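You operate a simulated robot arm through the tools that you are given. There is no shell and no other tool. Be economical: measure what you need, move in short steps, check, and stop when the job is done.

You run a simulated two-armed robot. Do the job below in one go: nothing can be reset, and whatever is moved stays where it is left.

Task
Fetch the orange valve and set it on the steel shelf number four. Put the small union on the top of the diluter away on the steel bench top. Open the lower teal drawer, take the carton labelled "clips" from the beige bench top and leave it in the inside of the lower teal drawer and shut the drawer again. Take the foil roll and leave it on the beige bench top. Switch the cage switch on. Fetch the mist nozzle that says "3" from the brown desk top and set it on top of the white cartridge. Stack the carton that says "notes" from the steel shelf number two on top of the carton that says "fine discs". The order is free. Set down upright: orange valve, mist nozzle.
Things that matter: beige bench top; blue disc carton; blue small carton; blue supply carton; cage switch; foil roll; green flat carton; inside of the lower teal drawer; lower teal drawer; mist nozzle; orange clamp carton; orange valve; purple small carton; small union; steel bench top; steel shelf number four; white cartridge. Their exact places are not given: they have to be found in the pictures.

The check looks at the end state, three seconds after you hand in, the way a careful person would. Anything else that was tipped, shoved, dropped, spilled or broken makes it a failure.

Robot
Two 7-joint arms with three-finger grippers on one trunk, on a base that drives. Base frame: it is fixed to the floor where the robot stands at the start and does not move with it; the origin is under the middle of the robot, x ahead of it, y to its left, z up; the surface under the hand at the start is at about z = 0.74. Readings come in m, degrees, newtons and seconds.
The left shoulder is at the start at [0.03, 0.124, 0.983], the right one opposite. With the tool pointing down near the work surface each hand reaches from about 0.1 to 0.78 m from the robot's upright axis, wherever it stands, measured 20 degrees to its own side. Places, roughly: beige bench top [3, -2.5, 0.8]; blue disc carton, blue supply carton, orange clamp [3, 2, 0.5]; blue small carton, green flat carton, purple small [3, -2, 0.75]; cage switch [4.7, -0.2, 0.8]; foil roll (6x6x5 cm) [5, -2.1, 0.8]; inside of the lower teal drawer [2.1, 1.8, 0.5]; lower teal drawer [2.1, 1.7, 0.6]; mist nozzle [5, 0.5, 0.75]; orange valve (9x6x8 cm) [0.7, -0.1, 0.8]; small union (6x2x3 cm) [1.3, -1.8, 0.9]; steel bench top [-1.4, -3.3, 0.8]; steel shelf number four [3, 1.9, 1.2]; white cartridge (10x5x5 cm) [5.1, 0.4, 0.8]. Payload 2.2 kg a hand.
The tool frame of a hand sits at the grasp point between the pads (the TCP): z along the fingers, y along the line on which they close. The tips reach 0.028 m beyond it. Largest opening 0.102 m; the body of the gripper starts 0.071 m behind the TCP.
Orientation is that of the tool frame in the base frame, as a unit quaternion [x, y, z, w]. With the fingers straight down and closing along the base's y, the tool's x points along the base's -x, its y along +y and its z along -z.

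Tools
- The arms move only by the tool play_rows. It takes "left_increments", "right_increments" or both (then of equal length, played together; a hand with none holds still); each is a list that holds one entry, the list of rows, each a list of 7 numbers: the shift along the tool's x, y, z in units of 20 mm (1.0 is 20 mm), then the turn, a rotation vector about the tool's x, y, z in units of 8 degrees (1.0 is 8 degrees), then the gripper command, from -1 (fully open) to 1 (shut), values between in proportion. In form: [[[tx, ty, tz, ax, ay, az, grip], ...]]. A call has 1 to 20 rows; each row shifts and turns the commanded pose from where the row before left it, along the tool's axes as they then stand. A call with a number of a shift or a turn outside -1 to 1 is refused whole. Rows are played at 5 a second. More than 0.05 m and 8.6 degrees between two rows, or a gripper value outside its range, and nothing of the call is played. Where a pose cannot be reached the arm comes as near as it can. A force on the tool above 40 N (or 10 N above the force at the start of the call, whichever is more), or a blocked arm, ends the call early, and 0.2 s more pass. The fingers move at their own pace and stop on an object; they squeeze with about 28 N. The grip force told is the motor's: it shows also when the fingers shut on nothing. Time passes only in rows, and 0.2 s behind the last, so rows that do not move let the fingers close. It gives the time, the measured TCP pose, the force on the tool (base axes), the opening and the grip force at its end, in the units of the frame above (readings bear some noise), with the torque about the TCP (base axes, N m) and any sound that the robot's microphone picked up.
- Cameras (640 x 400 px; columns grow to the right, rows downward): "scene" is now at [0.0421, 0.0046, 1.693]; the picture's right is [0.09, -1.00, 0.00], its down [-0.81, -0.07, -0.58] and it looks along [0.58, 0.05, -0.81] (base axes); focal length 257 px, centre (320, 200). "left" rides on the left gripper at [0.072, 0.038, -0.086] in its tool frame; the picture's right is [-0.46, 0.89, 0.00], its down [-0.60, -0.32, -0.73] and it looks along [-0.65, -0.34, 0.68] (tool axes); focal length 256 px, centre (320, 200). "right" rides on the right gripper at [0.069, 0.044, -0.086] in its tool frame; the picture's right is [-0.53, 0.85, 0.00], its down [-0.58, -0.36, -0.73] and it looks along [-0.62, -0.39, 0.68] (tool axes); focal length 256 px, centre (320, 200).
- grab_frame(camera): a new picture of that camera. The clock stands still meanwhile.
- move_column(by): slides the trunk up (or, below 0, down) by that many m; the arms and the scene camera ride with it, the base frame stays. It gives what a move gives, with no picture.
- roll_base(legs): drives the robot by 1 to 6 legs, each [ahead, left, turn to the left] in m, m and degrees, along the robot's own axes; the way and the turn of a leg run together, so that a leg with both is an arc; at most 1.5 m and 180 degrees a leg. The arms and the cameras ride along, it lands a little off, and it stops where it bumps. It gives what a move gives.
- aim_head(pan, tilt): turns the head with the scene camera to pan (to the left, within 143 degrees either way) and tilt (down, from -29 to 69), counted from straight ahead of the robot. It gives what a move gives.
- measure_at(camera, pixels): for up to 12 pixels [column, row] of the newest picture of that camera ("zoom" is the newest enlarged one), the place [x, y, z] in the base frame of the surface seen there, good to about 0.002 m. The clock stands still meanwhile.
- enlarge(camera, box): a new picture of the part [left, top, right, bottom] of that camera's present view, enlarged. The clock stands still meanwhile.
- close_job(): hands the job in; it is judged then, once.

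Go step by step. Measure first, check grasps and placings, and put right what went wrong. The budget is 145 turns and 190 pictures, counting those below and the enlarged ones. Unless the task says otherwise, let go and move clear before handing in, and close with one line.

The tools are called after "Emit:" as name(argument=value, ...) on one line, values as JSON. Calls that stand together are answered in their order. play_rows: Moves the arms, as the interface text tells. Its arguments: {"type":"object","properties":{"left_increments":{"type":"array","items":{"type":"array","items":{"type":"array","items":{"type":"number"}}}},"right_increments":{"type":"array","items":{"type":"array","items":{"type":"array","items":{"type":"number"}}}}},"required":[]} The other tools are called the same way: move_column (by) slides the trunk up or down; roll_base (legs) drives the base; aim_head (pan, tilt) turns the head that bears the scene camera; grab_frame (camera) takes a picture; measure_at (camera, pixels) gives the place of the surface under pixels of a picture; enlarge (camera, box) takes an enlarged picture of a part of a camera's view; close_job () hands the job in.

At the start:

```text
t: 0.0
left_tcp_pos: [0.5647, 0.1138, 1.0008]
left_tcp_rot: [0.0, 1.0, 0.0, 0.0]
left_force: [0.0, 0.5, 0.2]
left_ft_torque: [-0.01, -0.02, 0.05]
left_grip_width: 0.102
left_grip_force: 0.1
right_tcp_pos: [0.4347, -0.2357, 0.9537]
right_tcp_rot: [0.001, 1.0, 0.0, 0.0]
right_force: [-0.5, 0.5, 0.1]
right_ft_torque: [-0.01, -0.01, -0.01]
right_grip_width: 0.102
right_grip_force: 0.0
trunk travel left (down, up): [-0.225, 0.315]
robot x, y, heading: [0.0023, 0.0012, 0.0]
head pan, tilt: [5.0, 54.2]
```

scene: 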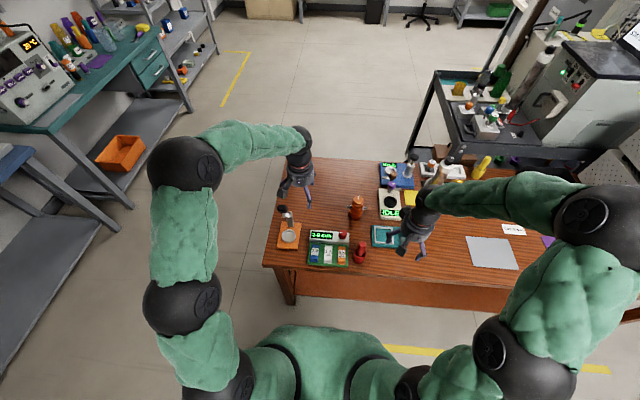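
right: 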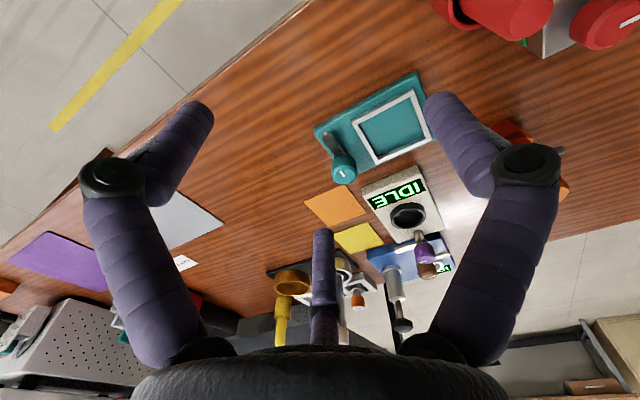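
left: 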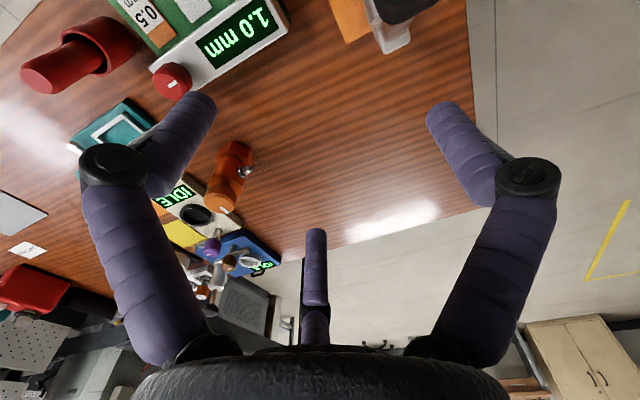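

The orange valve stands on the desk near scene pixel (356,207). I'll zoom in on it and look around with the head.

Emit:
enlarge(camera="scene", box=[260, 150, 460, 275])

Emit:
measure_at(camera="scene", pixels=[[356, 199], [356, 207], [356, 214], [364, 206], [349, 206], [340, 215], [300, 200]])

```text
3.20 times, centred on (360, 212) of scene
```

zoom: 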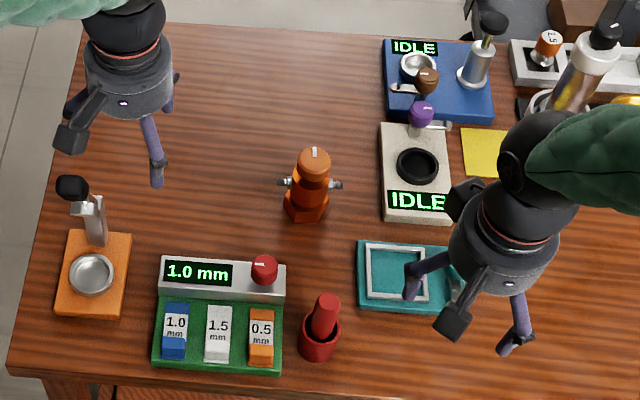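

```text
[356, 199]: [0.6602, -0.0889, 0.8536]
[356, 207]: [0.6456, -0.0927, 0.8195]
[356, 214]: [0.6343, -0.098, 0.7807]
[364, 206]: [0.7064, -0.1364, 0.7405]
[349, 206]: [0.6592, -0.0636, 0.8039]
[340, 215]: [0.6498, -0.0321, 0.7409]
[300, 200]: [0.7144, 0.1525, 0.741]
```

The valve's axis is near (0.665,-0.093), its top at 0.854 and its ports point roughly along y. Before choosing a grasp I'll survey the room.

Emit:
aim_head(pan=35, tilt=15)

Emit:
grab_frame(camera="scene")

Emit:
aim_head(pan=-30, tilt=15)

Emit:
grab_frame(camera="scene")

Emit:
aim_head(pan=-110, tilt=15)

Emit:
grab_frame(camera="scene")

```text
t: 1.1
left_tcp_pos: [0.565, 0.113, 1.0005]
left_tcp_rot: [0.0, 1.0, 0.0, 0.0]
left_force: [1.5, 0.1, 0.0]
left_ft_torque: [0.03, -0.02, 0.0]
left_grip_width: 0.1022
left_grip_force: 0.1
right_tcp_pos: [0.434, -0.2362, 0.9521]
right_tcp_rot: [0.0, 1.0, 0.0, 0.001]
right_force: [0.2, -0.6, 0.0]
right_ft_torque: [0.01, -0.04, 0.02]
right_grip_width: 0.1018
right_grip_force: 0.1
trunk travel left (down, up): [-0.225, 0.315]
robot x, y, heading: [0.0032, -0.0006, -0.1]
head pan, tilt: [35.0, 15.0]
```

```text
185 pictures are left
```

scene: 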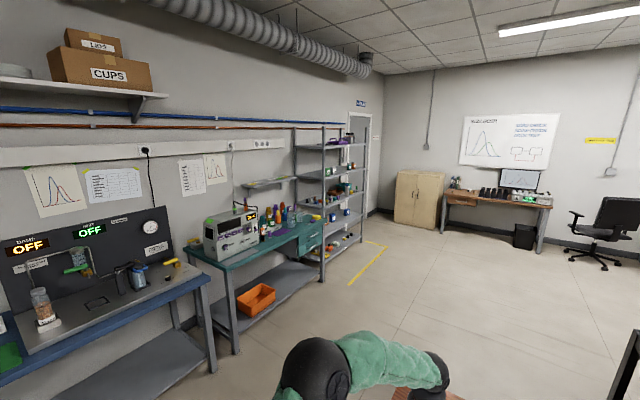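

```text
t: 2.4
left_tcp_pos: [0.5647, 0.1142, 1.0016]
left_tcp_rot: [-0.001, 1.0, 0.0, 0.0]
left_force: [1.0, -0.1, 0.5]
left_ft_torque: [0.01, 0.03, -0.01]
left_grip_width: 0.1021
left_grip_force: 0.2
right_tcp_pos: [0.4337, -0.2353, 0.9544]
right_tcp_rot: [0.0, 1.0, 0.0, 0.0]
right_force: [-0.2, -1.1, -0.4]
right_ft_torque: [-0.01, 0.01, -0.01]
right_grip_width: 0.1022
right_grip_force: 0.1
trunk travel left (down, up): [-0.225, 0.315]
robot x, y, heading: [-0.0032, 0.0007, -0.1]
head pan, tilt: [-30.0, 15.0]
```

```text
184 pictures are left
```

scene: 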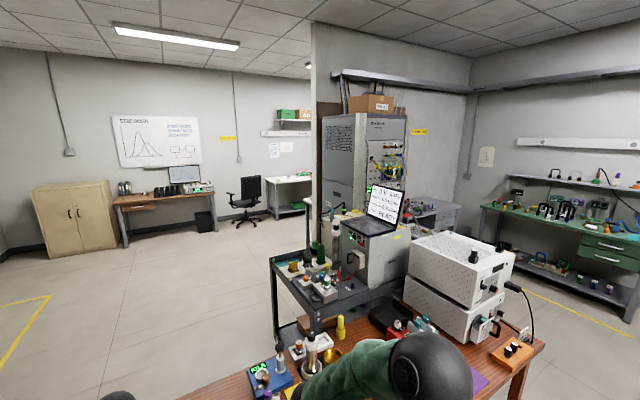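

```text
t: 4.0
left_tcp_pos: [0.5636, 0.1128, 1.0013]
left_tcp_rot: [0.0, 1.0, 0.0, 0.0]
left_force: [-0.5, -0.2, 0.2]
left_ft_torque: [0.0, 0.0, 0.04]
left_grip_width: 0.102
left_grip_force: 0.1
right_tcp_pos: [0.4346, -0.235, 0.9523]
right_tcp_rot: [0.0, 1.0, -0.001, 0.0]
right_force: [0.1, 0.3, 0.3]
right_ft_torque: [-0.01, 0.0, -0.01]
right_grip_width: 0.1021
right_grip_force: 0.1
trunk travel left (down, up): [-0.225, 0.315]
robot x, y, heading: [0.0049, -0.0014, -0.2]
head pan, tilt: [-110.0, 15.0]
```

```text
183 pictures are left
```

scene: 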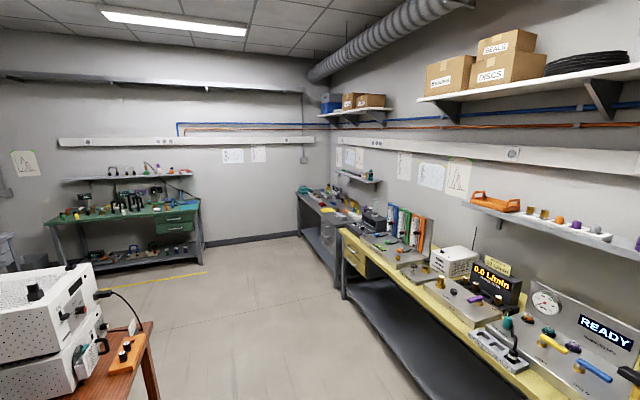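

The rack with shelves and the teal drawer are at the left. I'll zoom in on those.

Emit:
aim_head(pan=35, tilt=15)

Emit:
grab_frame(camera="scene")

Emit:
enlarge(camera="scene", box=[240, 110, 400, 290])

Emit:
measure_at(camera="scene", pixels=[[295, 141], [362, 135], [321, 148], [321, 180], [323, 216], [322, 255], [321, 282], [345, 165], [312, 225], [312, 243], [348, 284], [367, 241]])

```text
t: 6.2
left_tcp_pos: [0.5643, 0.1127, 1.0008]
left_tcp_rot: [0.0, 1.0, 0.001, 0.001]
left_force: [-0.1, -1.0, -0.9]
left_ft_torque: [0.03, -0.03, -0.01]
left_grip_width: 0.1021
left_grip_force: 0.1
right_tcp_pos: [0.4352, -0.2356, 0.9524]
right_tcp_rot: [0.0, 1.0, -0.001, 0.0]
right_force: [-0.3, -0.2, -1.1]
right_ft_torque: [0.0, 0.02, 0.01]
right_grip_width: 0.1019
right_grip_force: 0.1
trunk travel left (down, up): [-0.225, 0.315]
robot x, y, heading: [0.0004, -0.0015, -0.3]
head pan, tilt: [35.0, 15.0]
```

```text
182 pictures are left
```

scene: 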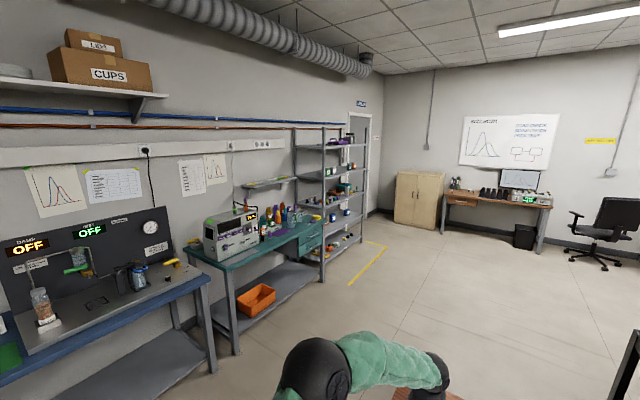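

```text
2.22 times, centred on (320, 200) of scene
```

zoom: 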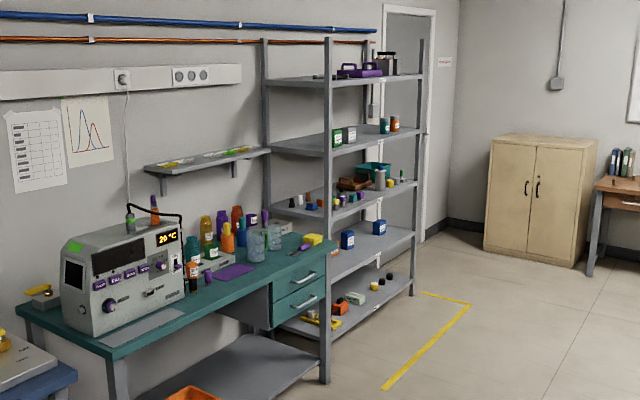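

```text
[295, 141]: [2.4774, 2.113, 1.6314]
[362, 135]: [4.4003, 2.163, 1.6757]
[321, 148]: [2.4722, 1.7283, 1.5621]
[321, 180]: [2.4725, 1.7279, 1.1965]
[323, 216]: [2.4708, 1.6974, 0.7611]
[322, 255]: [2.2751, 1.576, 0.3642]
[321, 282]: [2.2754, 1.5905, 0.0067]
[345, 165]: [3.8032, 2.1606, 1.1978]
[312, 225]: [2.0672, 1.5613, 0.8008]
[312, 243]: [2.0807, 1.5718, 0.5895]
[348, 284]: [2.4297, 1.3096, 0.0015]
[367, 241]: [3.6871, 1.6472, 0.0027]
```

The rack has five shelves at z≈0.5 (two), 1.2 (four) and 1.56 (five), with its front edge at y≈1.7. Now I'll measure the right side for the diluter, benches and obstacles.

Emit:
aim_head(pan=-50, tilt=20)

Emit:
grab_frame(camera="scene")

Emit:
enlarge(camera="scene", box=[130, 60, 450, 260])

Emit:
measure_at(camera="scene", pixels=[[317, 200], [330, 210], [380, 235], [395, 195], [245, 110], [250, 200], [220, 250], [420, 225], [540, 230], [130, 150], [140, 230], [340, 360]])

```text
t: 7.8
left_tcp_pos: [0.5641, 0.1127, 1.0017]
left_tcp_rot: [0.0, 1.0, 0.0, 0.0]
left_force: [0.2, 0.0, -0.2]
left_ft_torque: [-0.01, 0.03, -0.01]
left_grip_width: 0.1019
left_grip_force: 0.0
right_tcp_pos: [0.4336, -0.2355, 0.9518]
right_tcp_rot: [0.0, 1.0, 0.0, 0.0]
right_force: [-0.2, -0.5, -0.6]
right_ft_torque: [-0.02, 0.01, -0.03]
right_grip_width: 0.102
right_grip_force: 0.0
trunk travel left (down, up): [-0.225, 0.315]
robot x, y, heading: [0.0019, -0.0006, -0.1]
head pan, tilt: [-50.0, 20.0]
```

```text
180 pictures are left
```

scene: 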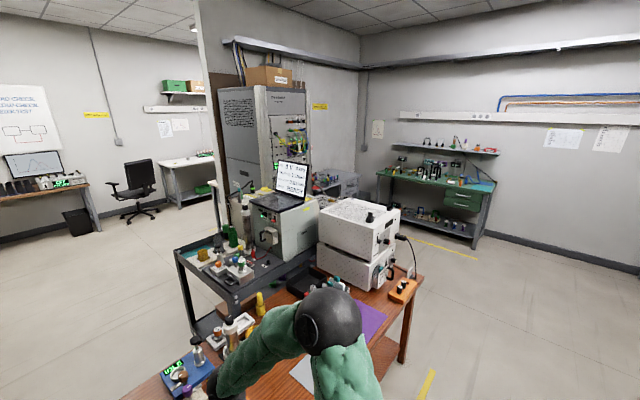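

```text
2.00 times, centred on (290, 160) of scene
```

zoom: 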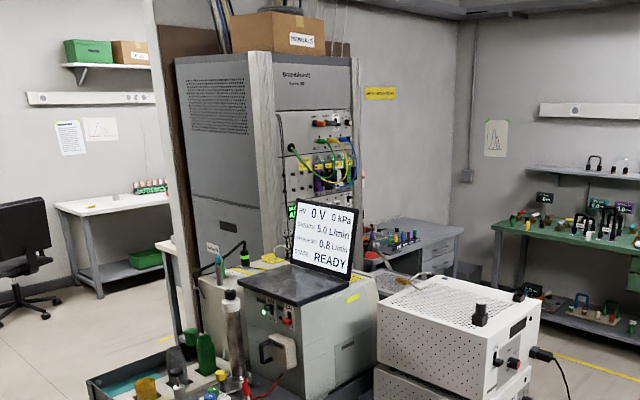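

```text
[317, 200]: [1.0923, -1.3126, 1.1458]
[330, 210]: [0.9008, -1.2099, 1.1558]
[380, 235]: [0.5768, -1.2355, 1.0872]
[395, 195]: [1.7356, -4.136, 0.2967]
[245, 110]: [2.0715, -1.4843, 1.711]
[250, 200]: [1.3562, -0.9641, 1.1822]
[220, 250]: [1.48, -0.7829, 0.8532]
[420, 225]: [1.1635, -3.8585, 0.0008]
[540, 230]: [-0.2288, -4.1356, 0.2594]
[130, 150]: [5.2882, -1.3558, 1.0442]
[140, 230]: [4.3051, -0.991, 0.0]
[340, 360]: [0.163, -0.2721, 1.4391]
```

The front desk, cart and machine block the way on the right; the diluter sits behind them. I'll pick the valve first, so I need a tight look at it and its neighbours.

Emit:
aim_head(pan=-8, tilt=50)

Emit:
enlarge(camera="scene", box=[270, 160, 350, 210])

```text
t: 8.9
left_tcp_pos: [0.5651, 0.1129, 1.0006]
left_tcp_rot: [0.0, 1.0, 0.0, 0.0]
left_force: [0.2, -0.2, 0.5]
left_ft_torque: [-0.01, -0.03, 0.01]
left_grip_width: 0.1019
left_grip_force: 0.0
right_tcp_pos: [0.4344, -0.2366, 0.9534]
right_tcp_rot: [-0.001, 1.0, 0.0, 0.0]
right_force: [0.5, -0.2, -0.5]
right_ft_torque: [-0.01, -0.01, -0.01]
right_grip_width: 0.102
right_grip_force: 0.0
trunk travel left (down, up): [-0.225, 0.315]
robot x, y, heading: [-0.0005, 0.0004, 0.0]
head pan, tilt: [-8.0, 50.0]
```

```text
8.00 times, centred on (310, 185) of scene
```

zoom: 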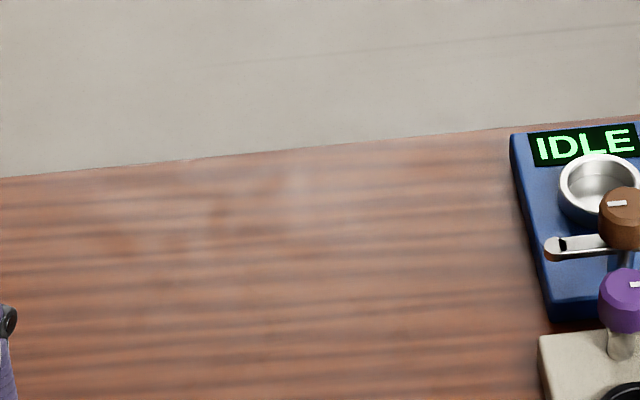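

The crop missed the valve; it should be near (322,225). I'll recrop there.

Emit:
enlarge(camera="scene", box=[264, 195, 376, 265])

```text
5.71 times, centred on (320, 230) of scene
```

zoom: 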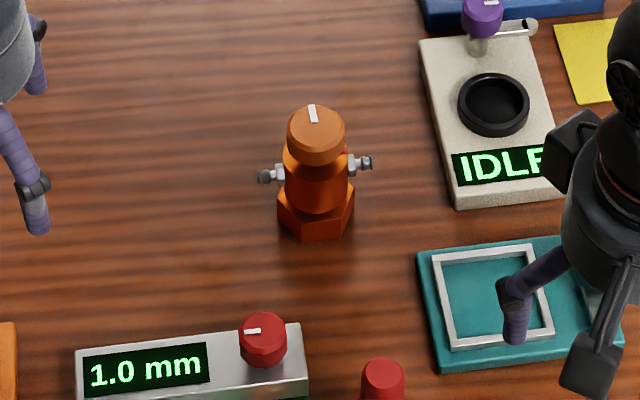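

Emit:
measure_at(camera="zoom", pixels=[[315, 112], [316, 138], [316, 158], [316, 185], [316, 210], [316, 230], [265, 176], [365, 162], [290, 128], [342, 128], [383, 370], [265, 325]])

```text
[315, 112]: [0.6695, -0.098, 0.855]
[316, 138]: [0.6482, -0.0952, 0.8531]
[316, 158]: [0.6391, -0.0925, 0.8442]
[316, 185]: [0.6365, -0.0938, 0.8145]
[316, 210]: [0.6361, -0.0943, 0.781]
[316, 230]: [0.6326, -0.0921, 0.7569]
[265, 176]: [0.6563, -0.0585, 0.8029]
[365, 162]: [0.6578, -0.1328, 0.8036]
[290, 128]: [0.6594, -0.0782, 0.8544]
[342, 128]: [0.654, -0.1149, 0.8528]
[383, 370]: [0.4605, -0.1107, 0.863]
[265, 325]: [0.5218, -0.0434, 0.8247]
```

The valve's axis is at (0.66,-0.095), with the cap at z 0.84–0.855 and ports at z≈0.803 along y. I'll bring the right hand in tilted 45°, closing along y above the ports.

Emit:
play_rows(right_increments=[[[-0.7125, 0.881, 0.094, 0, 0, 0, -1], [-0.7125, 0.881, 0.094, 0, 0, 0, -1], [-0.7125, 0.881, 0.094, 0, 0, 0, -1], [-0.7125, 0.881, 0.094, 0, 0, 0, -1], [-0.7125, 0.881, 0.094, 0, 0, 0, -1], [-0.7125, 0.881, 0.094, 0, 0, 0, -1], [-0.7125, 0.881, 0.094, 0, 0, 0, -1], [-0.7125, 0.881, 0.094, 0, 0, 0, -1], [0, 0, 0, 0, -0.9375, 0, -1], [0, 0, 0, 0, -0.9375, 0, -1], [0, 0, 0, 0, -0.9375, 0, -1], [0, 0, 0, 0, -0.9375, 0, -1], [0, 0, 0, 0, -0.9375, 0, -1], [0, 0, 0, 0, -0.9375, 0, -1], [0, 0, 0, 0, 0, 0, -1]]])

Emit:
grab_frame(camera="right")

```text
t: 12.1
left_tcp_pos: [0.5657, 0.1123, 1.0011]
left_tcp_rot: [0.0, 1.0, 0.0, 0.0]
left_force: [0.4, -0.2, -1.0]
left_ft_torque: [0.01, 0.04, 0.0]
left_grip_width: 0.1022
left_grip_force: 0.2
right_tcp_pos: [0.5487, -0.0955, 0.9368]
right_tcp_rot: [0.0, 0.923, 0.001, 0.384]
right_force: [0.2, -0.7, 0.6]
right_ft_torque: [0.0, 0.02, 0.02]
right_grip_width: 0.102
right_grip_force: 0.1
trunk travel left (down, up): [-0.225, 0.315]
robot x, y, heading: [-0.002, -0.0011, -0.1]
head pan, tilt: [-8.0, 50.0]
```

```text
176 pictures are left
```

right: 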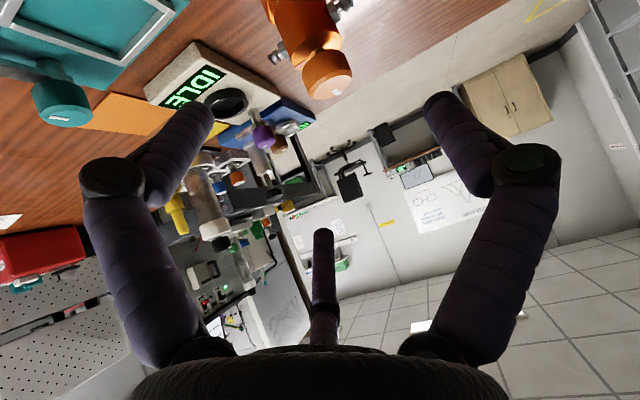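

At 45° the camera box under the hand could touch the red knob (0.52,-0.043,0.825), so I'll ease the tilt to 30°. Then I'll slide in along the fingers and close.

Emit:
play_rows(right_increments=[[[0, 0, 0, 0, 0.9375, 0, -1], [0, 0, 0, 0, 0.9375, 0, -1], [-1, 0, 0.92, 0, 0, 0, -1], [-1, 0, 0.92, 0, 0, 0, -1], [0, 0, 0, 0, 0, 0, -1], [0, 0, 1, 0, 0, 0, -1], [0, 0, 1, 0, 0, 0, -1], [0, 0, 1, 0, 0, 0, -1], [0, 0, 1, 0, 0, 0, -1], [0, 0, 1, 0, 0, 0, -1], [0, 0, 0, 0, 0, 0, -1]]])

Emit:
enlarge(camera="scene", box=[264, 180, 376, 250])

Emit:
grab_frame(camera="right")

```text
t: 14.5
left_tcp_pos: [0.5643, 0.1135, 1.0007]
left_tcp_rot: [0.0, 1.0, 0.001, 0.001]
left_force: [-0.8, 0.8, 0.2]
left_ft_torque: [0.02, -0.03, 0.01]
left_grip_width: 0.1021
left_grip_force: 0.0
right_tcp_pos: [0.6502, -0.0948, 0.8395]
right_tcp_rot: [0.001, 0.966, 0.0, 0.259]
right_force: [0.0, 0.4, 0.7]
right_ft_torque: [0.0, 0.0, 0.01]
right_grip_width: 0.1021
right_grip_force: 0.1
trunk travel left (down, up): [-0.225, 0.315]
robot x, y, heading: [-0.0019, 0.0023, -0.1]
head pan, tilt: [-8.0, 50.0]
```

```text
5.71 times, centred on (320, 215) of scene
```

zoom: 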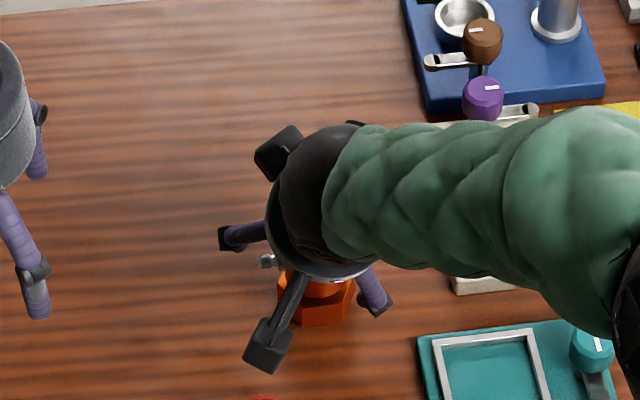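

```text
174 pictures are left
```

right: 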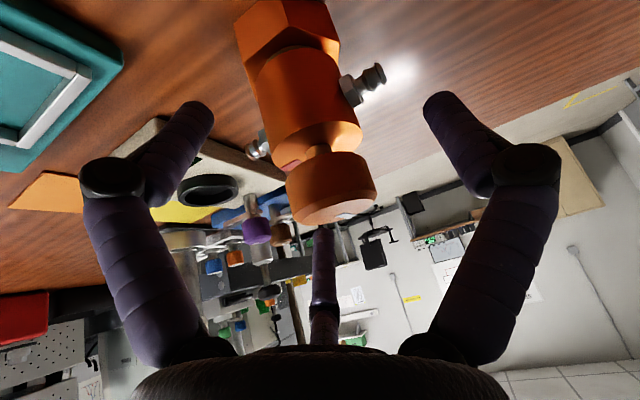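

The cap and body sit between the fingers, and the ports (370,80),(258,145) are clear of the pads. Closing.

Emit:
play_rows(right_increments=[[[0, 0, 0, 0, 0, 0, 1], [0, 0, 0, 0, 0, 0, 1], [0, 0, 0, 0, 0, 0, 1], [0, 0, 0, 0, 0, 0, 1], [0, 0, 0, 0, 0, 0, 1]]])

Emit:
grab_frame(camera="right")

```text
t: 15.7
left_tcp_pos: [0.5642, 0.1133, 1.0013]
left_tcp_rot: [0.0, 1.0, 0.0, 0.001]
left_force: [0.5, -0.4, 0.3]
left_ft_torque: [-0.01, 0.01, -0.02]
left_grip_width: 0.1018
left_grip_force: 0.2
right_tcp_pos: [0.6507, -0.0952, 0.8407]
right_tcp_rot: [0.0, 0.966, 0.0, 0.259]
right_force: [-0.5, -0.5, 5.5]
right_ft_torque: [0.01, 0.26, 0.01]
right_grip_width: 0.0538
right_grip_force: 27.9
trunk travel left (down, up): [-0.225, 0.315]
robot x, y, heading: [0.0009, 0.0015, -0.0]
head pan, tilt: [-8.0, 50.0]
```

```text
173 pictures are left
```

right: 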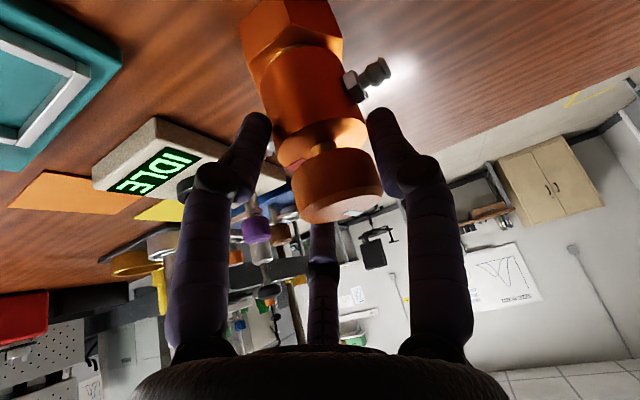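

The fingers hold at 0.054 m with 28 N. I'll lift and check.

Emit:
play_rows(right_increments=[[[0.25, 0, -0.433, 0, 0, 0, 1], [0.5, 0, -0.866, 0, 0, 0, 1], [0.5, 0, -0.866, 0, 0, 0, 1], [0.5, 0, -0.866, 0, 0, 0, 1], [0.5, 0, -0.866, 0, 0, 0, 1], [0.5, 0, -0.866, 0, 0, 0, 1], [0.5, 0, -0.866, 0, 0, 0, 1], [0.5, 0, -0.866, 0, 0, 0, 1], [0, 0, 0, 0, 0, 0, 1]]])

Emit:
grab_frame(camera="right")

Emit:
grab_frame(camera="scene")

```text
t: 17.7
left_tcp_pos: [0.5653, 0.1137, 1.002]
left_tcp_rot: [0.0, 1.0, 0.0, -0.001]
left_force: [-0.5, 0.1, 0.3]
left_ft_torque: [0.04, 0.02, 0.02]
left_grip_width: 0.1022
left_grip_force: 0.0
right_tcp_pos: [0.5206, -0.0946, 0.9144]
right_tcp_rot: [0.0, 0.966, 0.0, 0.258]
right_force: [0.9, -0.1, 0.7]
right_ft_torque: [0.0, -0.01, 0.01]
right_grip_width: 0.0022
right_grip_force: 28.1
trunk travel left (down, up): [-0.225, 0.315]
robot x, y, heading: [0.0011, -0.0009, -0.0]
head pan, tilt: [-8.0, 50.0]
```

```text
172 pictures are left
```

right: 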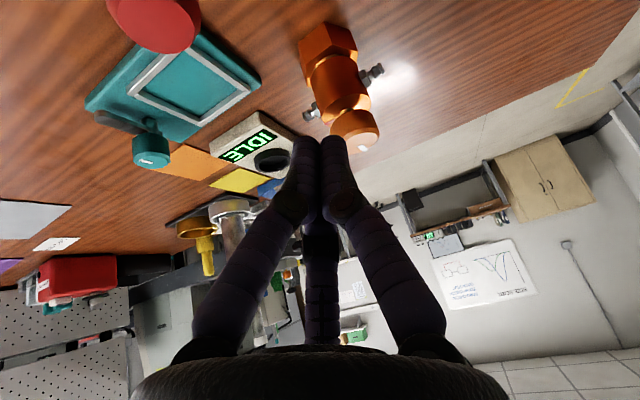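

```text
171 pictures are left
```

scene: 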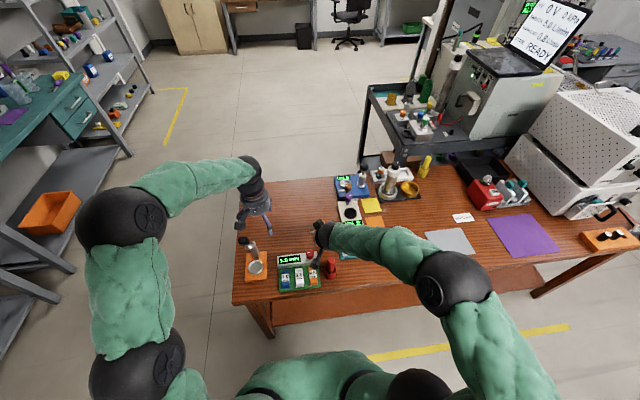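

I lifted with the wrong sign on tool x and the fingers pulled back off the valve; it still stands. I'll open and remeasure it.

Emit:
play_rows(right_increments=[[[0, 0, 0, 0, 0, 0, -1], [0, 0, 0, 0, 0, 0, -1], [0, 0, 0, 0, 0, 0, -1]]])

Emit:
enlarge(camera="right", box=[260, 0, 420, 170])

Emit:
measure_at(camera="right", pixels=[[350, 130], [375, 133], [336, 118], [320, 85], [350, 82], [310, 110], [376, 70], [335, 40], [313, 45], [338, 92]])

```text
t: 18.5
left_tcp_pos: [0.5638, 0.1126, 1.0015]
left_tcp_rot: [0.001, 1.0, -0.001, 0.0]
left_force: [-0.6, -0.1, -0.6]
left_ft_torque: [0.02, 0.04, 0.0]
left_grip_width: 0.1021
left_grip_force: 0.2
right_tcp_pos: [0.5205, -0.0943, 0.915]
right_tcp_rot: [-0.001, 0.966, 0.001, 0.258]
right_force: [0.3, 1.1, 0.6]
right_ft_torque: [0.03, 0.0, 0.0]
right_grip_width: 0.102
right_grip_force: 0.0
trunk travel left (down, up): [-0.225, 0.315]
robot x, y, heading: [0.0014, 0.0007, 0.1]
head pan, tilt: [-8.0, 50.0]
```

```text
2.35 times, centred on (340, 85) of right
```

zoom: 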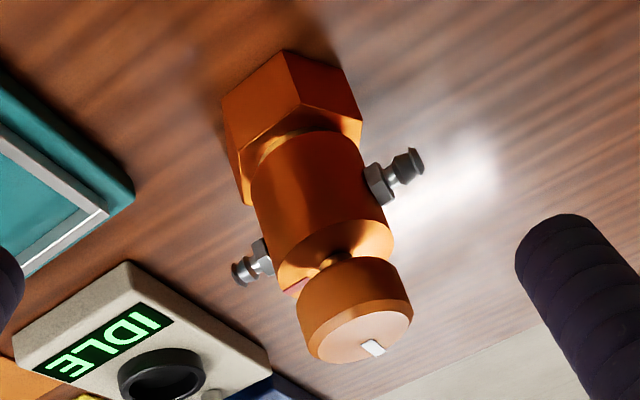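

```text
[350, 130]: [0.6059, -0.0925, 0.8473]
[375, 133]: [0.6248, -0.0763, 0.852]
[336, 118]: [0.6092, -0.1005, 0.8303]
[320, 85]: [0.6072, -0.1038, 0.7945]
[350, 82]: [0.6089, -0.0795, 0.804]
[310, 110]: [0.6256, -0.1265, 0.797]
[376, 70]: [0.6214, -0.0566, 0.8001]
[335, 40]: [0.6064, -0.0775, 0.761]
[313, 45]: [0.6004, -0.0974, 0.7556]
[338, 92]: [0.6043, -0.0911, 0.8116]
```

The valve was dragged upright by ~3 cm; its axis is now at (0.627,-0.093). The fingers had caught on the port nuts, so I'll yaw the hand 45° to pass between the ports.

Emit:
play_rows(right_increments=[[[-0.469, 0, -0.812, 0, 0, 0, -1], [0, 0, 0, -0.469, 0, -0.812, -1], [0, 0, 0, -0.469, 0, -0.812, -1], [0, 0, 0, -0.469, 0, -0.812, -1], [0, 0, 0, -0.469, 0, -0.812, -1], [0, 0, 0, -0.469, 0, -0.812, -1], [0, 0, 0, -0.469, 0, -0.812, -1], [-0.195, -0.9325, 0.43, 0, 0, 0, -1], [-0.195, -0.9325, 0.43, 0, 0, 0, -1], [-0.195, -0.9325, 0.43, 0, 0, 0, -1], [-0.195, -0.9325, 0.43, 0, 0, 0, -1], [0, 0, 0, 0, 0, 0, -1]]])

Emit:
grab_frame(camera="right")

```text
t: 21.1
left_tcp_pos: [0.5639, 0.1128, 1.002]
left_tcp_rot: [0.0, 1.0, -0.001, -0.001]
left_force: [-0.3, 0.1, -0.5]
left_ft_torque: [0.0, 0.0, 0.03]
left_grip_width: 0.1017
left_grip_force: 0.0
right_tcp_pos: [0.5835, -0.1294, 0.92]
right_tcp_rot: [-0.326, 0.908, 0.083, 0.249]
right_force: [-0.3, 0.4, -0.3]
right_ft_torque: [-0.01, -0.01, -0.03]
right_grip_width: 0.1021
right_grip_force: 0.1
right hand out of reach, approached as far as the arm can: row 7, 8, 9
trunk travel left (down, up): [-0.225, 0.315]
robot x, y, heading: [0.0005, 0.0024, 0.0]
head pan, tilt: [-8.0, 50.0]
```

```text
169 pictures are left
```

right: 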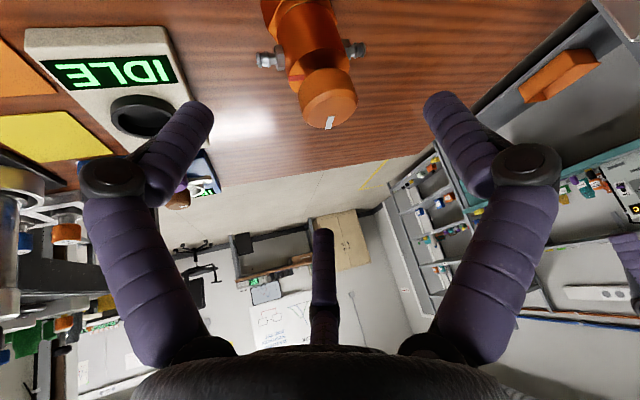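

Actual yaw is about 38°, which is fine, and the valve lies almost straight ahead along the fingers (0.119 m away). I'll advance in part and check.

Emit:
play_rows(right_increments=[[[0.1, 0, 1, 0, 0, 0, -1], [0.1, 0, 1, 0, 0, 0, -1], [0, 0, 1, 0, 0, 0, -1], [0, 0, 0, 0, 0, 0, -1]]])

Emit:
grab_frame(camera="right")

```text
t: 22.1
left_tcp_pos: [0.5633, 0.1142, 1.0025]
left_tcp_rot: [0.0, 1.0, 0.001, 0.0]
left_force: [0.6, 0.2, 0.2]
left_ft_torque: [0.0, -0.03, -0.02]
left_grip_width: 0.102
left_grip_force: 0.1
right_tcp_pos: [0.6049, -0.1104, 0.8674]
right_tcp_rot: [-0.327, 0.908, 0.082, 0.25]
right_force: [-0.4, -0.3, 0.3]
right_ft_torque: [-0.01, 0.0, -0.01]
right_grip_width: 0.1021
right_grip_force: 0.1
trunk travel left (down, up): [-0.225, 0.315]
robot x, y, heading: [0.0016, -0.0013, 0.1]
head pan, tilt: [-8.0, 50.0]
```

```text
168 pictures are left
```

right: 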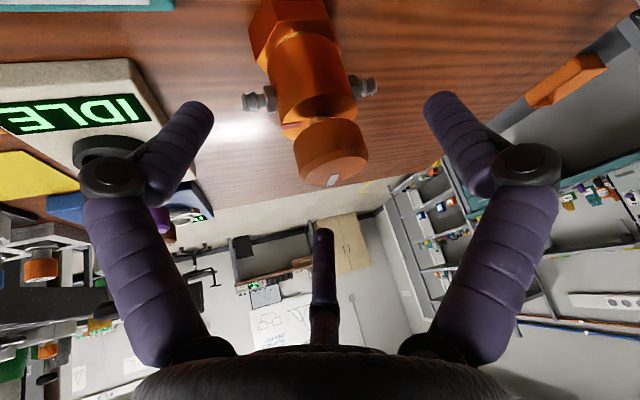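

The ports lie only ~36° from the closing line, too tight for deep fingers. I'll grip the cap itself (Ø37 mm, z 0.83–0.855) with the tips just above the body shoulder.

Emit:
play_rows(right_increments=[[[-0.36, 0, 0.75, 0, 0, 0, -1], [-0.36, 0, 0.8, 0, 0, 0, -1], [0, 0, 0, 0, 0, 0, -1], [0, 0, 0, 0, 0, 0, 1], [0, 0, 0, 0, 0, 0, 1], [0, 0, 0, 0, 0, 0, 1], [0, 0, 0, 0, 0, 0, 1], [0, 0, 0, 0, 0, 0, 1]]])

Emit:
grab_frame(camera="right")

```text
t: 23.9
left_tcp_pos: [0.5644, 0.1127, 1.001]
left_tcp_rot: [0.0, 1.0, 0.0, 0.0]
left_force: [-0.7, 0.0, 0.6]
left_ft_torque: [0.0, -0.01, 0.01]
left_grip_width: 0.102
left_grip_force: 0.0
right_tcp_pos: [0.6283, -0.0944, 0.8476]
right_tcp_rot: [-0.327, 0.908, 0.082, 0.249]
right_force: [-0.1, -2.8, 3.6]
right_ft_torque: [-0.47, 0.0, 0.0]
right_grip_width: 0.0491
right_grip_force: 27.8
trunk travel left (down, up): [-0.225, 0.315]
robot x, y, heading: [0.0053, -0.0019, 0.1]
head pan, tilt: [-8.0, 50.0]
```

```text
167 pictures are left
```

right: 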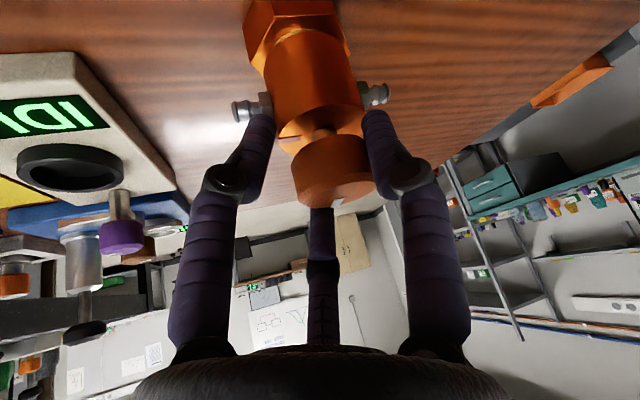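

The grip reads 0.049 m, probably on the body rim. I'll try a gentle straight-up lift, with the signs right this time.

Emit:
play_rows(right_increments=[[[-0.25, 0, -0.43, 0, 0, 0, 1], [-0.5, 0, -0.86, 0, 0, 0, 1], [0, 0, 0, 0, 0, 0, 1]]])

Emit:
grab_frame(camera="right")

```text
t: 24.7
left_tcp_pos: [0.5651, 0.1126, 1.0009]
left_tcp_rot: [0.001, 1.0, 0.0, 0.0]
left_force: [0.3, 0.1, 0.3]
left_ft_torque: [0.0, 0.03, 0.02]
left_grip_width: 0.1021
left_grip_force: 0.1
right_tcp_pos: [0.6278, -0.0934, 0.8753]
right_tcp_rot: [-0.326, 0.908, 0.082, 0.249]
right_force: [-0.1, -0.3, -5.4]
right_ft_torque: [-0.09, 0.01, 0.0]
right_grip_width: 0.049
right_grip_force: 28.4
trunk travel left (down, up): [-0.225, 0.315]
robot x, y, heading: [0.0005, -0.0007, -0.2]
head pan, tilt: [-8.0, 50.0]
```

```text
166 pictures are left
```

right: 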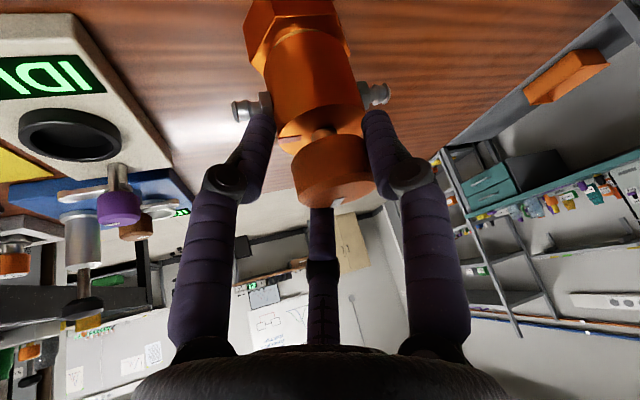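

The valve lifts cleanly (~5.4 N) and is unchanged in the grip; the TCP sits 0.108 m above its bottom. I'll raise it, then drive along y≈0.85 to the rack.

Emit:
play_rows(right_increments=[[[-0.5, 0, -0.86, 0, 0, 0, 1], [-0.5, 0, -0.86, 0, 0, 0, 1], [-0.5, 0, -0.86, 0, 0, 0, 1], [-0.5, 0, -0.86, 0, 0, 0, 1], [-0.5, 0, -0.86, 0, 0, 0, 1], [-0.5, 0, -0.86, 0, 0, 0, 1], [0, 0, 0, 0, 0, 0, 1]]])

Emit:
roll_base(legs=[[-0.1, 0, 0], [0, 0.85, 0], [1.5, 0, 0], [1.5, 0, 0], [0, 0, 90]])

Emit:
aim_head(pan=0, tilt=30)

Emit:
grab_frame(camera="scene")

```text
t: 26.3
left_tcp_pos: [0.565, 0.1124, 1.0012]
left_tcp_rot: [0.001, 1.0, 0.001, 0.0]
left_force: [-0.2, -0.2, 0.5]
left_ft_torque: [-0.01, 0.03, -0.02]
left_grip_width: 0.1022
left_grip_force: 0.1
right_tcp_pos: [0.6265, -0.0938, 0.9964]
right_tcp_rot: [-0.327, 0.908, 0.083, 0.25]
right_force: [-0.5, -0.3, -4.7]
right_ft_torque: [-0.06, 0.05, 0.03]
right_grip_width: 0.0488
right_grip_force: 28.0
trunk travel left (down, up): [-0.225, 0.315]
robot x, y, heading: [0.0013, 0.0001, -0.2]
head pan, tilt: [-8.0, 50.0]
```

```text
t: 28.5
left_tcp_pos: [0.4652, 0.1842, 1.0012]
left_tcp_rot: [0.005, 1.0, -0.007, 0.001]
left_force: [0.6, -0.5, -0.2]
left_ft_torque: [-0.01, -0.03, 0.02]
left_grip_width: 0.1021
left_grip_force: 0.1
right_tcp_pos: [0.5253, -0.0147, 0.9935]
right_tcp_rot: [-0.326, 0.909, 0.083, 0.246]
right_force: [-0.9, -0.4, -4.7]
right_ft_torque: [-0.05, 0.02, 0.02]
right_grip_width: 0.0489
right_grip_force: 27.7
trunk travel left (down, up): [-0.225, 0.315]
robot x, y, heading: [-0.0982, 0.0815, -0.2]
head pan, tilt: [-8.0, 50.0]
stopped in leg 2: the force on the tool passed its limit at 64 N (the readings are from after the stop); the commanded pose is now the measured one
```

```text
t: 29.3
left_tcp_pos: [0.4649, 0.1839, 1.0003]
left_tcp_rot: [0.005, 1.0, -0.006, 0.001]
left_force: [-0.1, -3.4, 0.0]
left_ft_torque: [-0.06, -0.01, -0.11]
left_grip_width: 0.1019
left_grip_force: 0.1
right_tcp_pos: [0.526, -0.0142, 0.9965]
right_tcp_rot: [-0.326, 0.908, 0.083, 0.249]
right_force: [0.5, 0.3, -5.7]
right_ft_torque: [-0.04, 0.01, 0.01]
right_grip_width: 0.0488
right_grip_force: 28.2
trunk travel left (down, up): [-0.225, 0.315]
robot x, y, heading: [-0.1007, 0.0778, -0.1]
head pan, tilt: [0.0, 30.0]
```

```text
165 pictures are left
```

scene: 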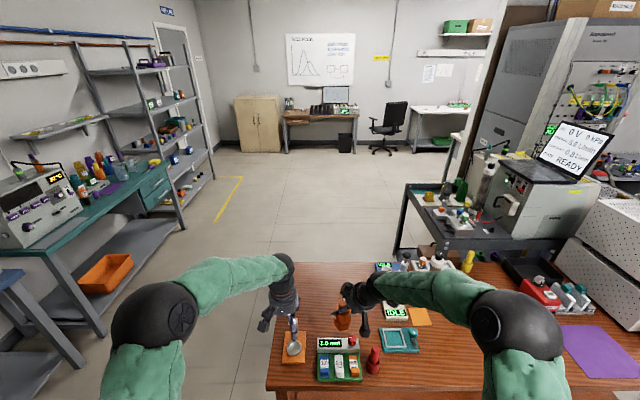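

The left hand bumped something at (0.465,0.184,1.0), likely the orange stand's handle near (293,330). I'll look closer.

Emit:
aim_head(pan=10, tilt=58)

Emit:
grab_frame(camera="scene")

Emit:
grab_frame(camera="left")

```text
t: 30.2
left_tcp_pos: [0.4661, 0.1833, 0.9999]
left_tcp_rot: [0.005, 1.0, -0.006, 0.001]
left_force: [0.1, -3.9, 0.7]
left_ft_torque: [-0.08, -0.05, -0.2]
left_grip_width: 0.1021
left_grip_force: 0.0
right_tcp_pos: [0.5265, -0.0141, 0.997]
right_tcp_rot: [-0.327, 0.908, 0.082, 0.248]
right_force: [-0.8, 0.1, -4.7]
right_ft_torque: [-0.08, 0.03, 0.01]
right_grip_width: 0.0488
right_grip_force: 28.8
trunk travel left (down, up): [-0.225, 0.315]
robot x, y, heading: [-0.097, 0.0778, 0.1]
head pan, tilt: [10.0, 58.0]
```

```text
164 pictures are left
```

scene: 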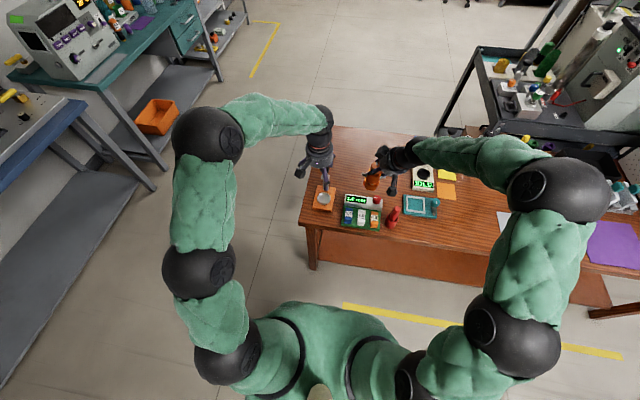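

```text
163 pictures are left
```

left: 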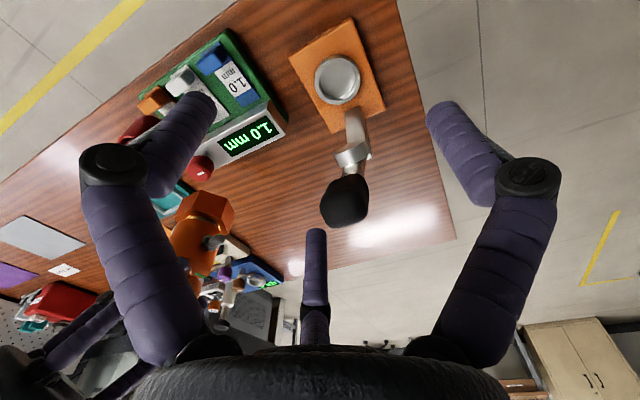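

Emit:
measure_at(camera="left", pixels=[[345, 200], [330, 205], [352, 155], [355, 120], [300, 60], [370, 115], [195, 100], [450, 120]])

Emit:
enlarge(camera="scene", box=[270, 120, 430, 220])

```text
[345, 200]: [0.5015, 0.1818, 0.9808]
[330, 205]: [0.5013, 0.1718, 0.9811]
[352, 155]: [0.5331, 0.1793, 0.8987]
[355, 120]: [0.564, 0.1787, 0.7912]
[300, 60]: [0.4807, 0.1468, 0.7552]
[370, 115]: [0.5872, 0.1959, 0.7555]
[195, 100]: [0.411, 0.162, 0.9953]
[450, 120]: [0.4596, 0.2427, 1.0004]
```

```text
4.00 times, centred on (350, 170) of scene
```

zoom: 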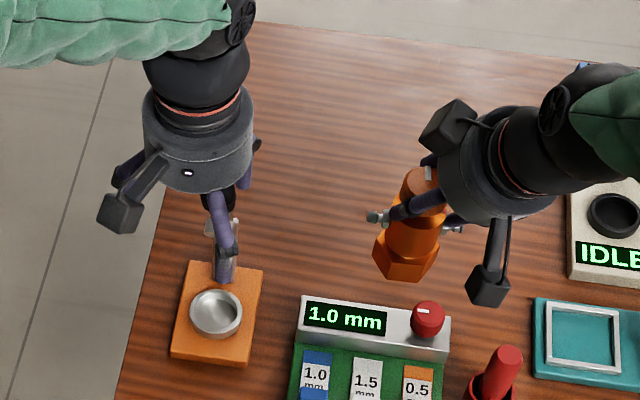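

The knob of the orange stand sticks up between my left fingers. I'll measure the stand now to see whether it was shoved (the dish should be at about (0.517,0.173)).

Emit:
measure_at(camera="zoom", pixels=[[215, 318], [190, 263], [262, 270], [248, 364], [174, 353], [222, 250]])

```text
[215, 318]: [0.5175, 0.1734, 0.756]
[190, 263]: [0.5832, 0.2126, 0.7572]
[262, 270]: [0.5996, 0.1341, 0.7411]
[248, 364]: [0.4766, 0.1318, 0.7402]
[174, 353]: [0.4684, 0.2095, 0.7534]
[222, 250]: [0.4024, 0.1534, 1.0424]
```

The stand hasn't moved. I'll ease the left hand off, raise both with the trunk (also needed for the shelf), and carry on.

Emit:
play_rows(left_increments=[[[0, -0.4, 0, 0, 0, 0, -1], [0, 0, -1, 0, 0, 0, -1], [0, 0, -1, 0, 0, 0, -1], [0, 0, -1, 0, 0, 0, -1], [0, 0, -1, 0, 0, 0, -1]]])

Emit:
move_column(by=0.31)

Emit:
roll_base(legs=[[0, 0.75, 0], [1.5, 0, 0], [1.5, 0, 0], [0, 0, 90]])

Emit:
aim_head(pan=0, tilt=35)

Emit:
grab_frame(camera="scene")

```text
t: 31.4
left_tcp_pos: [0.466, 0.1762, 1.0815]
left_tcp_rot: [0.005, 1.0, -0.006, 0.001]
left_force: [-0.2, -0.2, -0.4]
left_ft_torque: [-0.02, 0.01, 0.02]
left_grip_width: 0.1018
left_grip_force: 0.1
right_tcp_pos: [0.5258, -0.013, 0.9959]
right_tcp_rot: [-0.326, 0.908, 0.083, 0.248]
right_force: [-0.5, -0.6, -5.8]
right_ft_torque: [-0.08, 0.01, -0.02]
right_grip_width: 0.0485
right_grip_force: 28.5
trunk travel left (down, up): [-0.225, 0.315]
robot x, y, heading: [-0.0989, 0.0778, -0.1]
head pan, tilt: [10.0, 58.0]
```

```text
t: 34.5
left_tcp_pos: [0.4658, 0.1768, 1.3921]
left_tcp_rot: [0.005, 1.0, -0.006, 0.001]
left_force: [0.0, -0.7, -0.9]
left_ft_torque: [-0.03, 0.01, 0.02]
left_grip_width: 0.1021
left_grip_force: 0.1
right_tcp_pos: [0.5259, -0.0131, 1.3052]
right_tcp_rot: [-0.327, 0.908, 0.083, 0.248]
right_force: [-1.1, 0.3, -4.6]
right_ft_torque: [-0.06, 0.02, 0.0]
right_grip_width: 0.0489
right_grip_force: 28.1
trunk travel left (down, up): [-0.535, 0.005]
robot x, y, heading: [-0.1014, 0.0826, -0.1]
head pan, tilt: [10.0, 58.0]
```

```text
t: 56.4
left_tcp_pos: [2.7782, 1.4113, 1.3912]
left_tcp_rot: [-0.704, 0.711, -0.004, 0.005]
left_force: [0.3, 0.1, 0.0]
left_ft_torque: [0.01, -0.01, 0.01]
left_grip_width: 0.1019
left_grip_force: 0.1
right_tcp_pos: [2.968, 1.4732, 1.3063]
right_tcp_rot: [0.873, -0.41, -0.235, -0.118]
right_force: [0.0, 0.3, -5.1]
right_ft_torque: [-0.05, -0.08, 0.0]
right_grip_width: 0.0483
right_grip_force: 27.7
trunk travel left (down, up): [-0.535, 0.005]
robot x, y, heading: [2.8757, 0.8455, 89.9]
head pan, tilt: [10.0, 58.0]
```

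```text
t: 57.2
left_tcp_pos: [2.7791, 1.4127, 1.3913]
left_tcp_rot: [-0.704, 0.71, -0.004, 0.005]
left_force: [0.4, -0.5, -0.2]
left_ft_torque: [-0.02, 0.0, -0.01]
left_grip_width: 0.102
left_grip_force: 0.1
right_tcp_pos: [2.9684, 1.4717, 1.3053]
right_tcp_rot: [0.874, -0.41, -0.234, -0.117]
right_force: [0.5, 0.0, -5.1]
right_ft_torque: [-0.04, -0.06, -0.05]
right_grip_width: 0.0486
right_grip_force: 28.1
trunk travel left (down, up): [-0.535, 0.005]
robot x, y, heading: [2.8758, 0.8452, 89.9]
head pan, tilt: [0.0, 35.0]
```

```text
161 pictures are left
```

scene: 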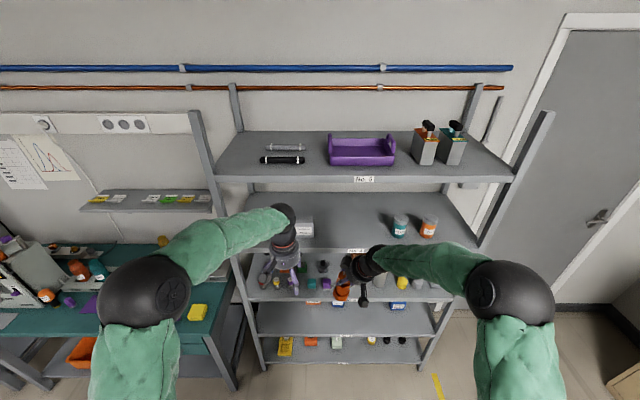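

I face the rack; shelf No. 4's middle is free around (345,225). I'll measure its surface, edges and the items nearby.

Emit:
measure_at(camera="scene", pixels=[[350, 225], [350, 243], [350, 250], [360, 200], [307, 228], [315, 245], [400, 236], [355, 180], [360, 172], [428, 232]])

Emit:
enlarge(camera="scene", box=[230, 180, 510, 355])

```text
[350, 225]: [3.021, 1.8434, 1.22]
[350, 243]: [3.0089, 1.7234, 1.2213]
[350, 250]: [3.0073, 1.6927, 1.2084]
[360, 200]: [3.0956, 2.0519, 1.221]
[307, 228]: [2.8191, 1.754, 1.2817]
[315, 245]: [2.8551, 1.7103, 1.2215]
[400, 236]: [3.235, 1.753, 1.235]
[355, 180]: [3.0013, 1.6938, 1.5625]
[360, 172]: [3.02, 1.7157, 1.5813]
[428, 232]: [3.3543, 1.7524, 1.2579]
```

```text
2.29 times, centred on (370, 268) of scene
```

zoom: 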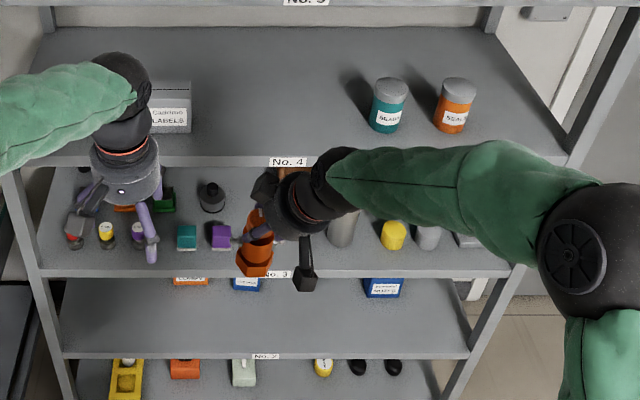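

Shelf 4's surface is z=1.2215 and shelf 5's underside ~1.55, so I must check how high the right wrist rises relative to the TCP.

Emit:
measure_at(camera="zoom", pixels=[[335, 152], [320, 170], [350, 152], [400, 150], [450, 148], [490, 142], [300, 178], [270, 185], [560, 170], [262, 265], [255, 225]])

```text
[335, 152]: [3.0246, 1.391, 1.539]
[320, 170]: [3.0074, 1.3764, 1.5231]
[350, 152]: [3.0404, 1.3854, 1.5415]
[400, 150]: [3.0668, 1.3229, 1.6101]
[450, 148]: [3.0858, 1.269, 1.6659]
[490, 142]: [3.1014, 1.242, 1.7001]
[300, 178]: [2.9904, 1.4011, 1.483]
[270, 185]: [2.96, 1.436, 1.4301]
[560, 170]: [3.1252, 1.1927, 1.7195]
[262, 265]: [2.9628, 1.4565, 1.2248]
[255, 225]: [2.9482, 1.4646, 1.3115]
```

With the hand's present yaw the wrist would graze shelf 5. I'll yaw the right hand so it tilts straight back toward me, raise it a bit, and retract the left arm.

Emit:
play_rows(right_increments=[[[0, 0, 0, 0.4, 0.01, 0.682, 1], [0, 0, 0, 0.4, 0.01, 0.682, 1], [0, 0, 0, 0.4, 0.01, 0.682, 1], [0, 0, 0, 0.4, 0.01, 0.682, 1], [0, 0, 0, 0.4, 0.01, 0.682, 1], [0, 0, 0, 0.4, 0.01, 0.682, 1], [-0.45, 0, -0.77, 0, 0, 0, 1], [-0.45, 0, -0.77, 0, 0, 0, 1], [0, 0, 0, 0, 0, 0, 1], [0, 0, 0, 0, 0, 0, 1]]], left_increments=[[[1, 0, 0, 0, 0, 0, -1], [1, 0, 0, 0, 0, 0, -1], [1, 0, 0, 0, 0, 0, -1], [1, 0, 0, 0, 0, 0, -1], [1, 0, 0, 0, 0, 0, -1], [1, 0, 0, 0, 0, 0, -1], [1, 0, 0, 0, 0, 0, -1], [1, 0, 0, 0, 0, 0, -1], [1, 0, 0, 0, 0, 0, -1], [1, 0, 0, 0, 0, 0, -1]]])

Emit:
enlarge(camera="scene", box=[230, 180, 510, 355])

```text
t: 59.5
left_tcp_pos: [2.7755, 1.2108, 1.3908]
left_tcp_rot: [-0.703, 0.711, -0.003, 0.005]
left_force: [-0.4, -0.3, 0.9]
left_ft_torque: [0.01, 0.06, 0.0]
left_grip_width: 0.102
left_grip_force: 0.2
right_tcp_pos: [2.9675, 1.4711, 1.3442]
right_tcp_rot: [0.693, -0.672, -0.184, -0.187]
right_force: [0.3, 0.5, -4.8]
right_ft_torque: [-0.05, 0.01, 0.0]
right_grip_width: 0.048
right_grip_force: 28.0
trunk travel left (down, up): [-0.535, 0.005]
robot x, y, heading: [2.8774, 0.8461, 90.1]
head pan, tilt: [0.0, 35.0]
```

```text
2.29 times, centred on (370, 268) of scene
```

zoom: 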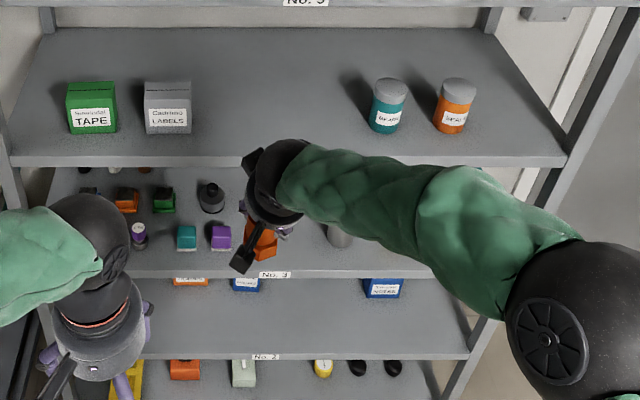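

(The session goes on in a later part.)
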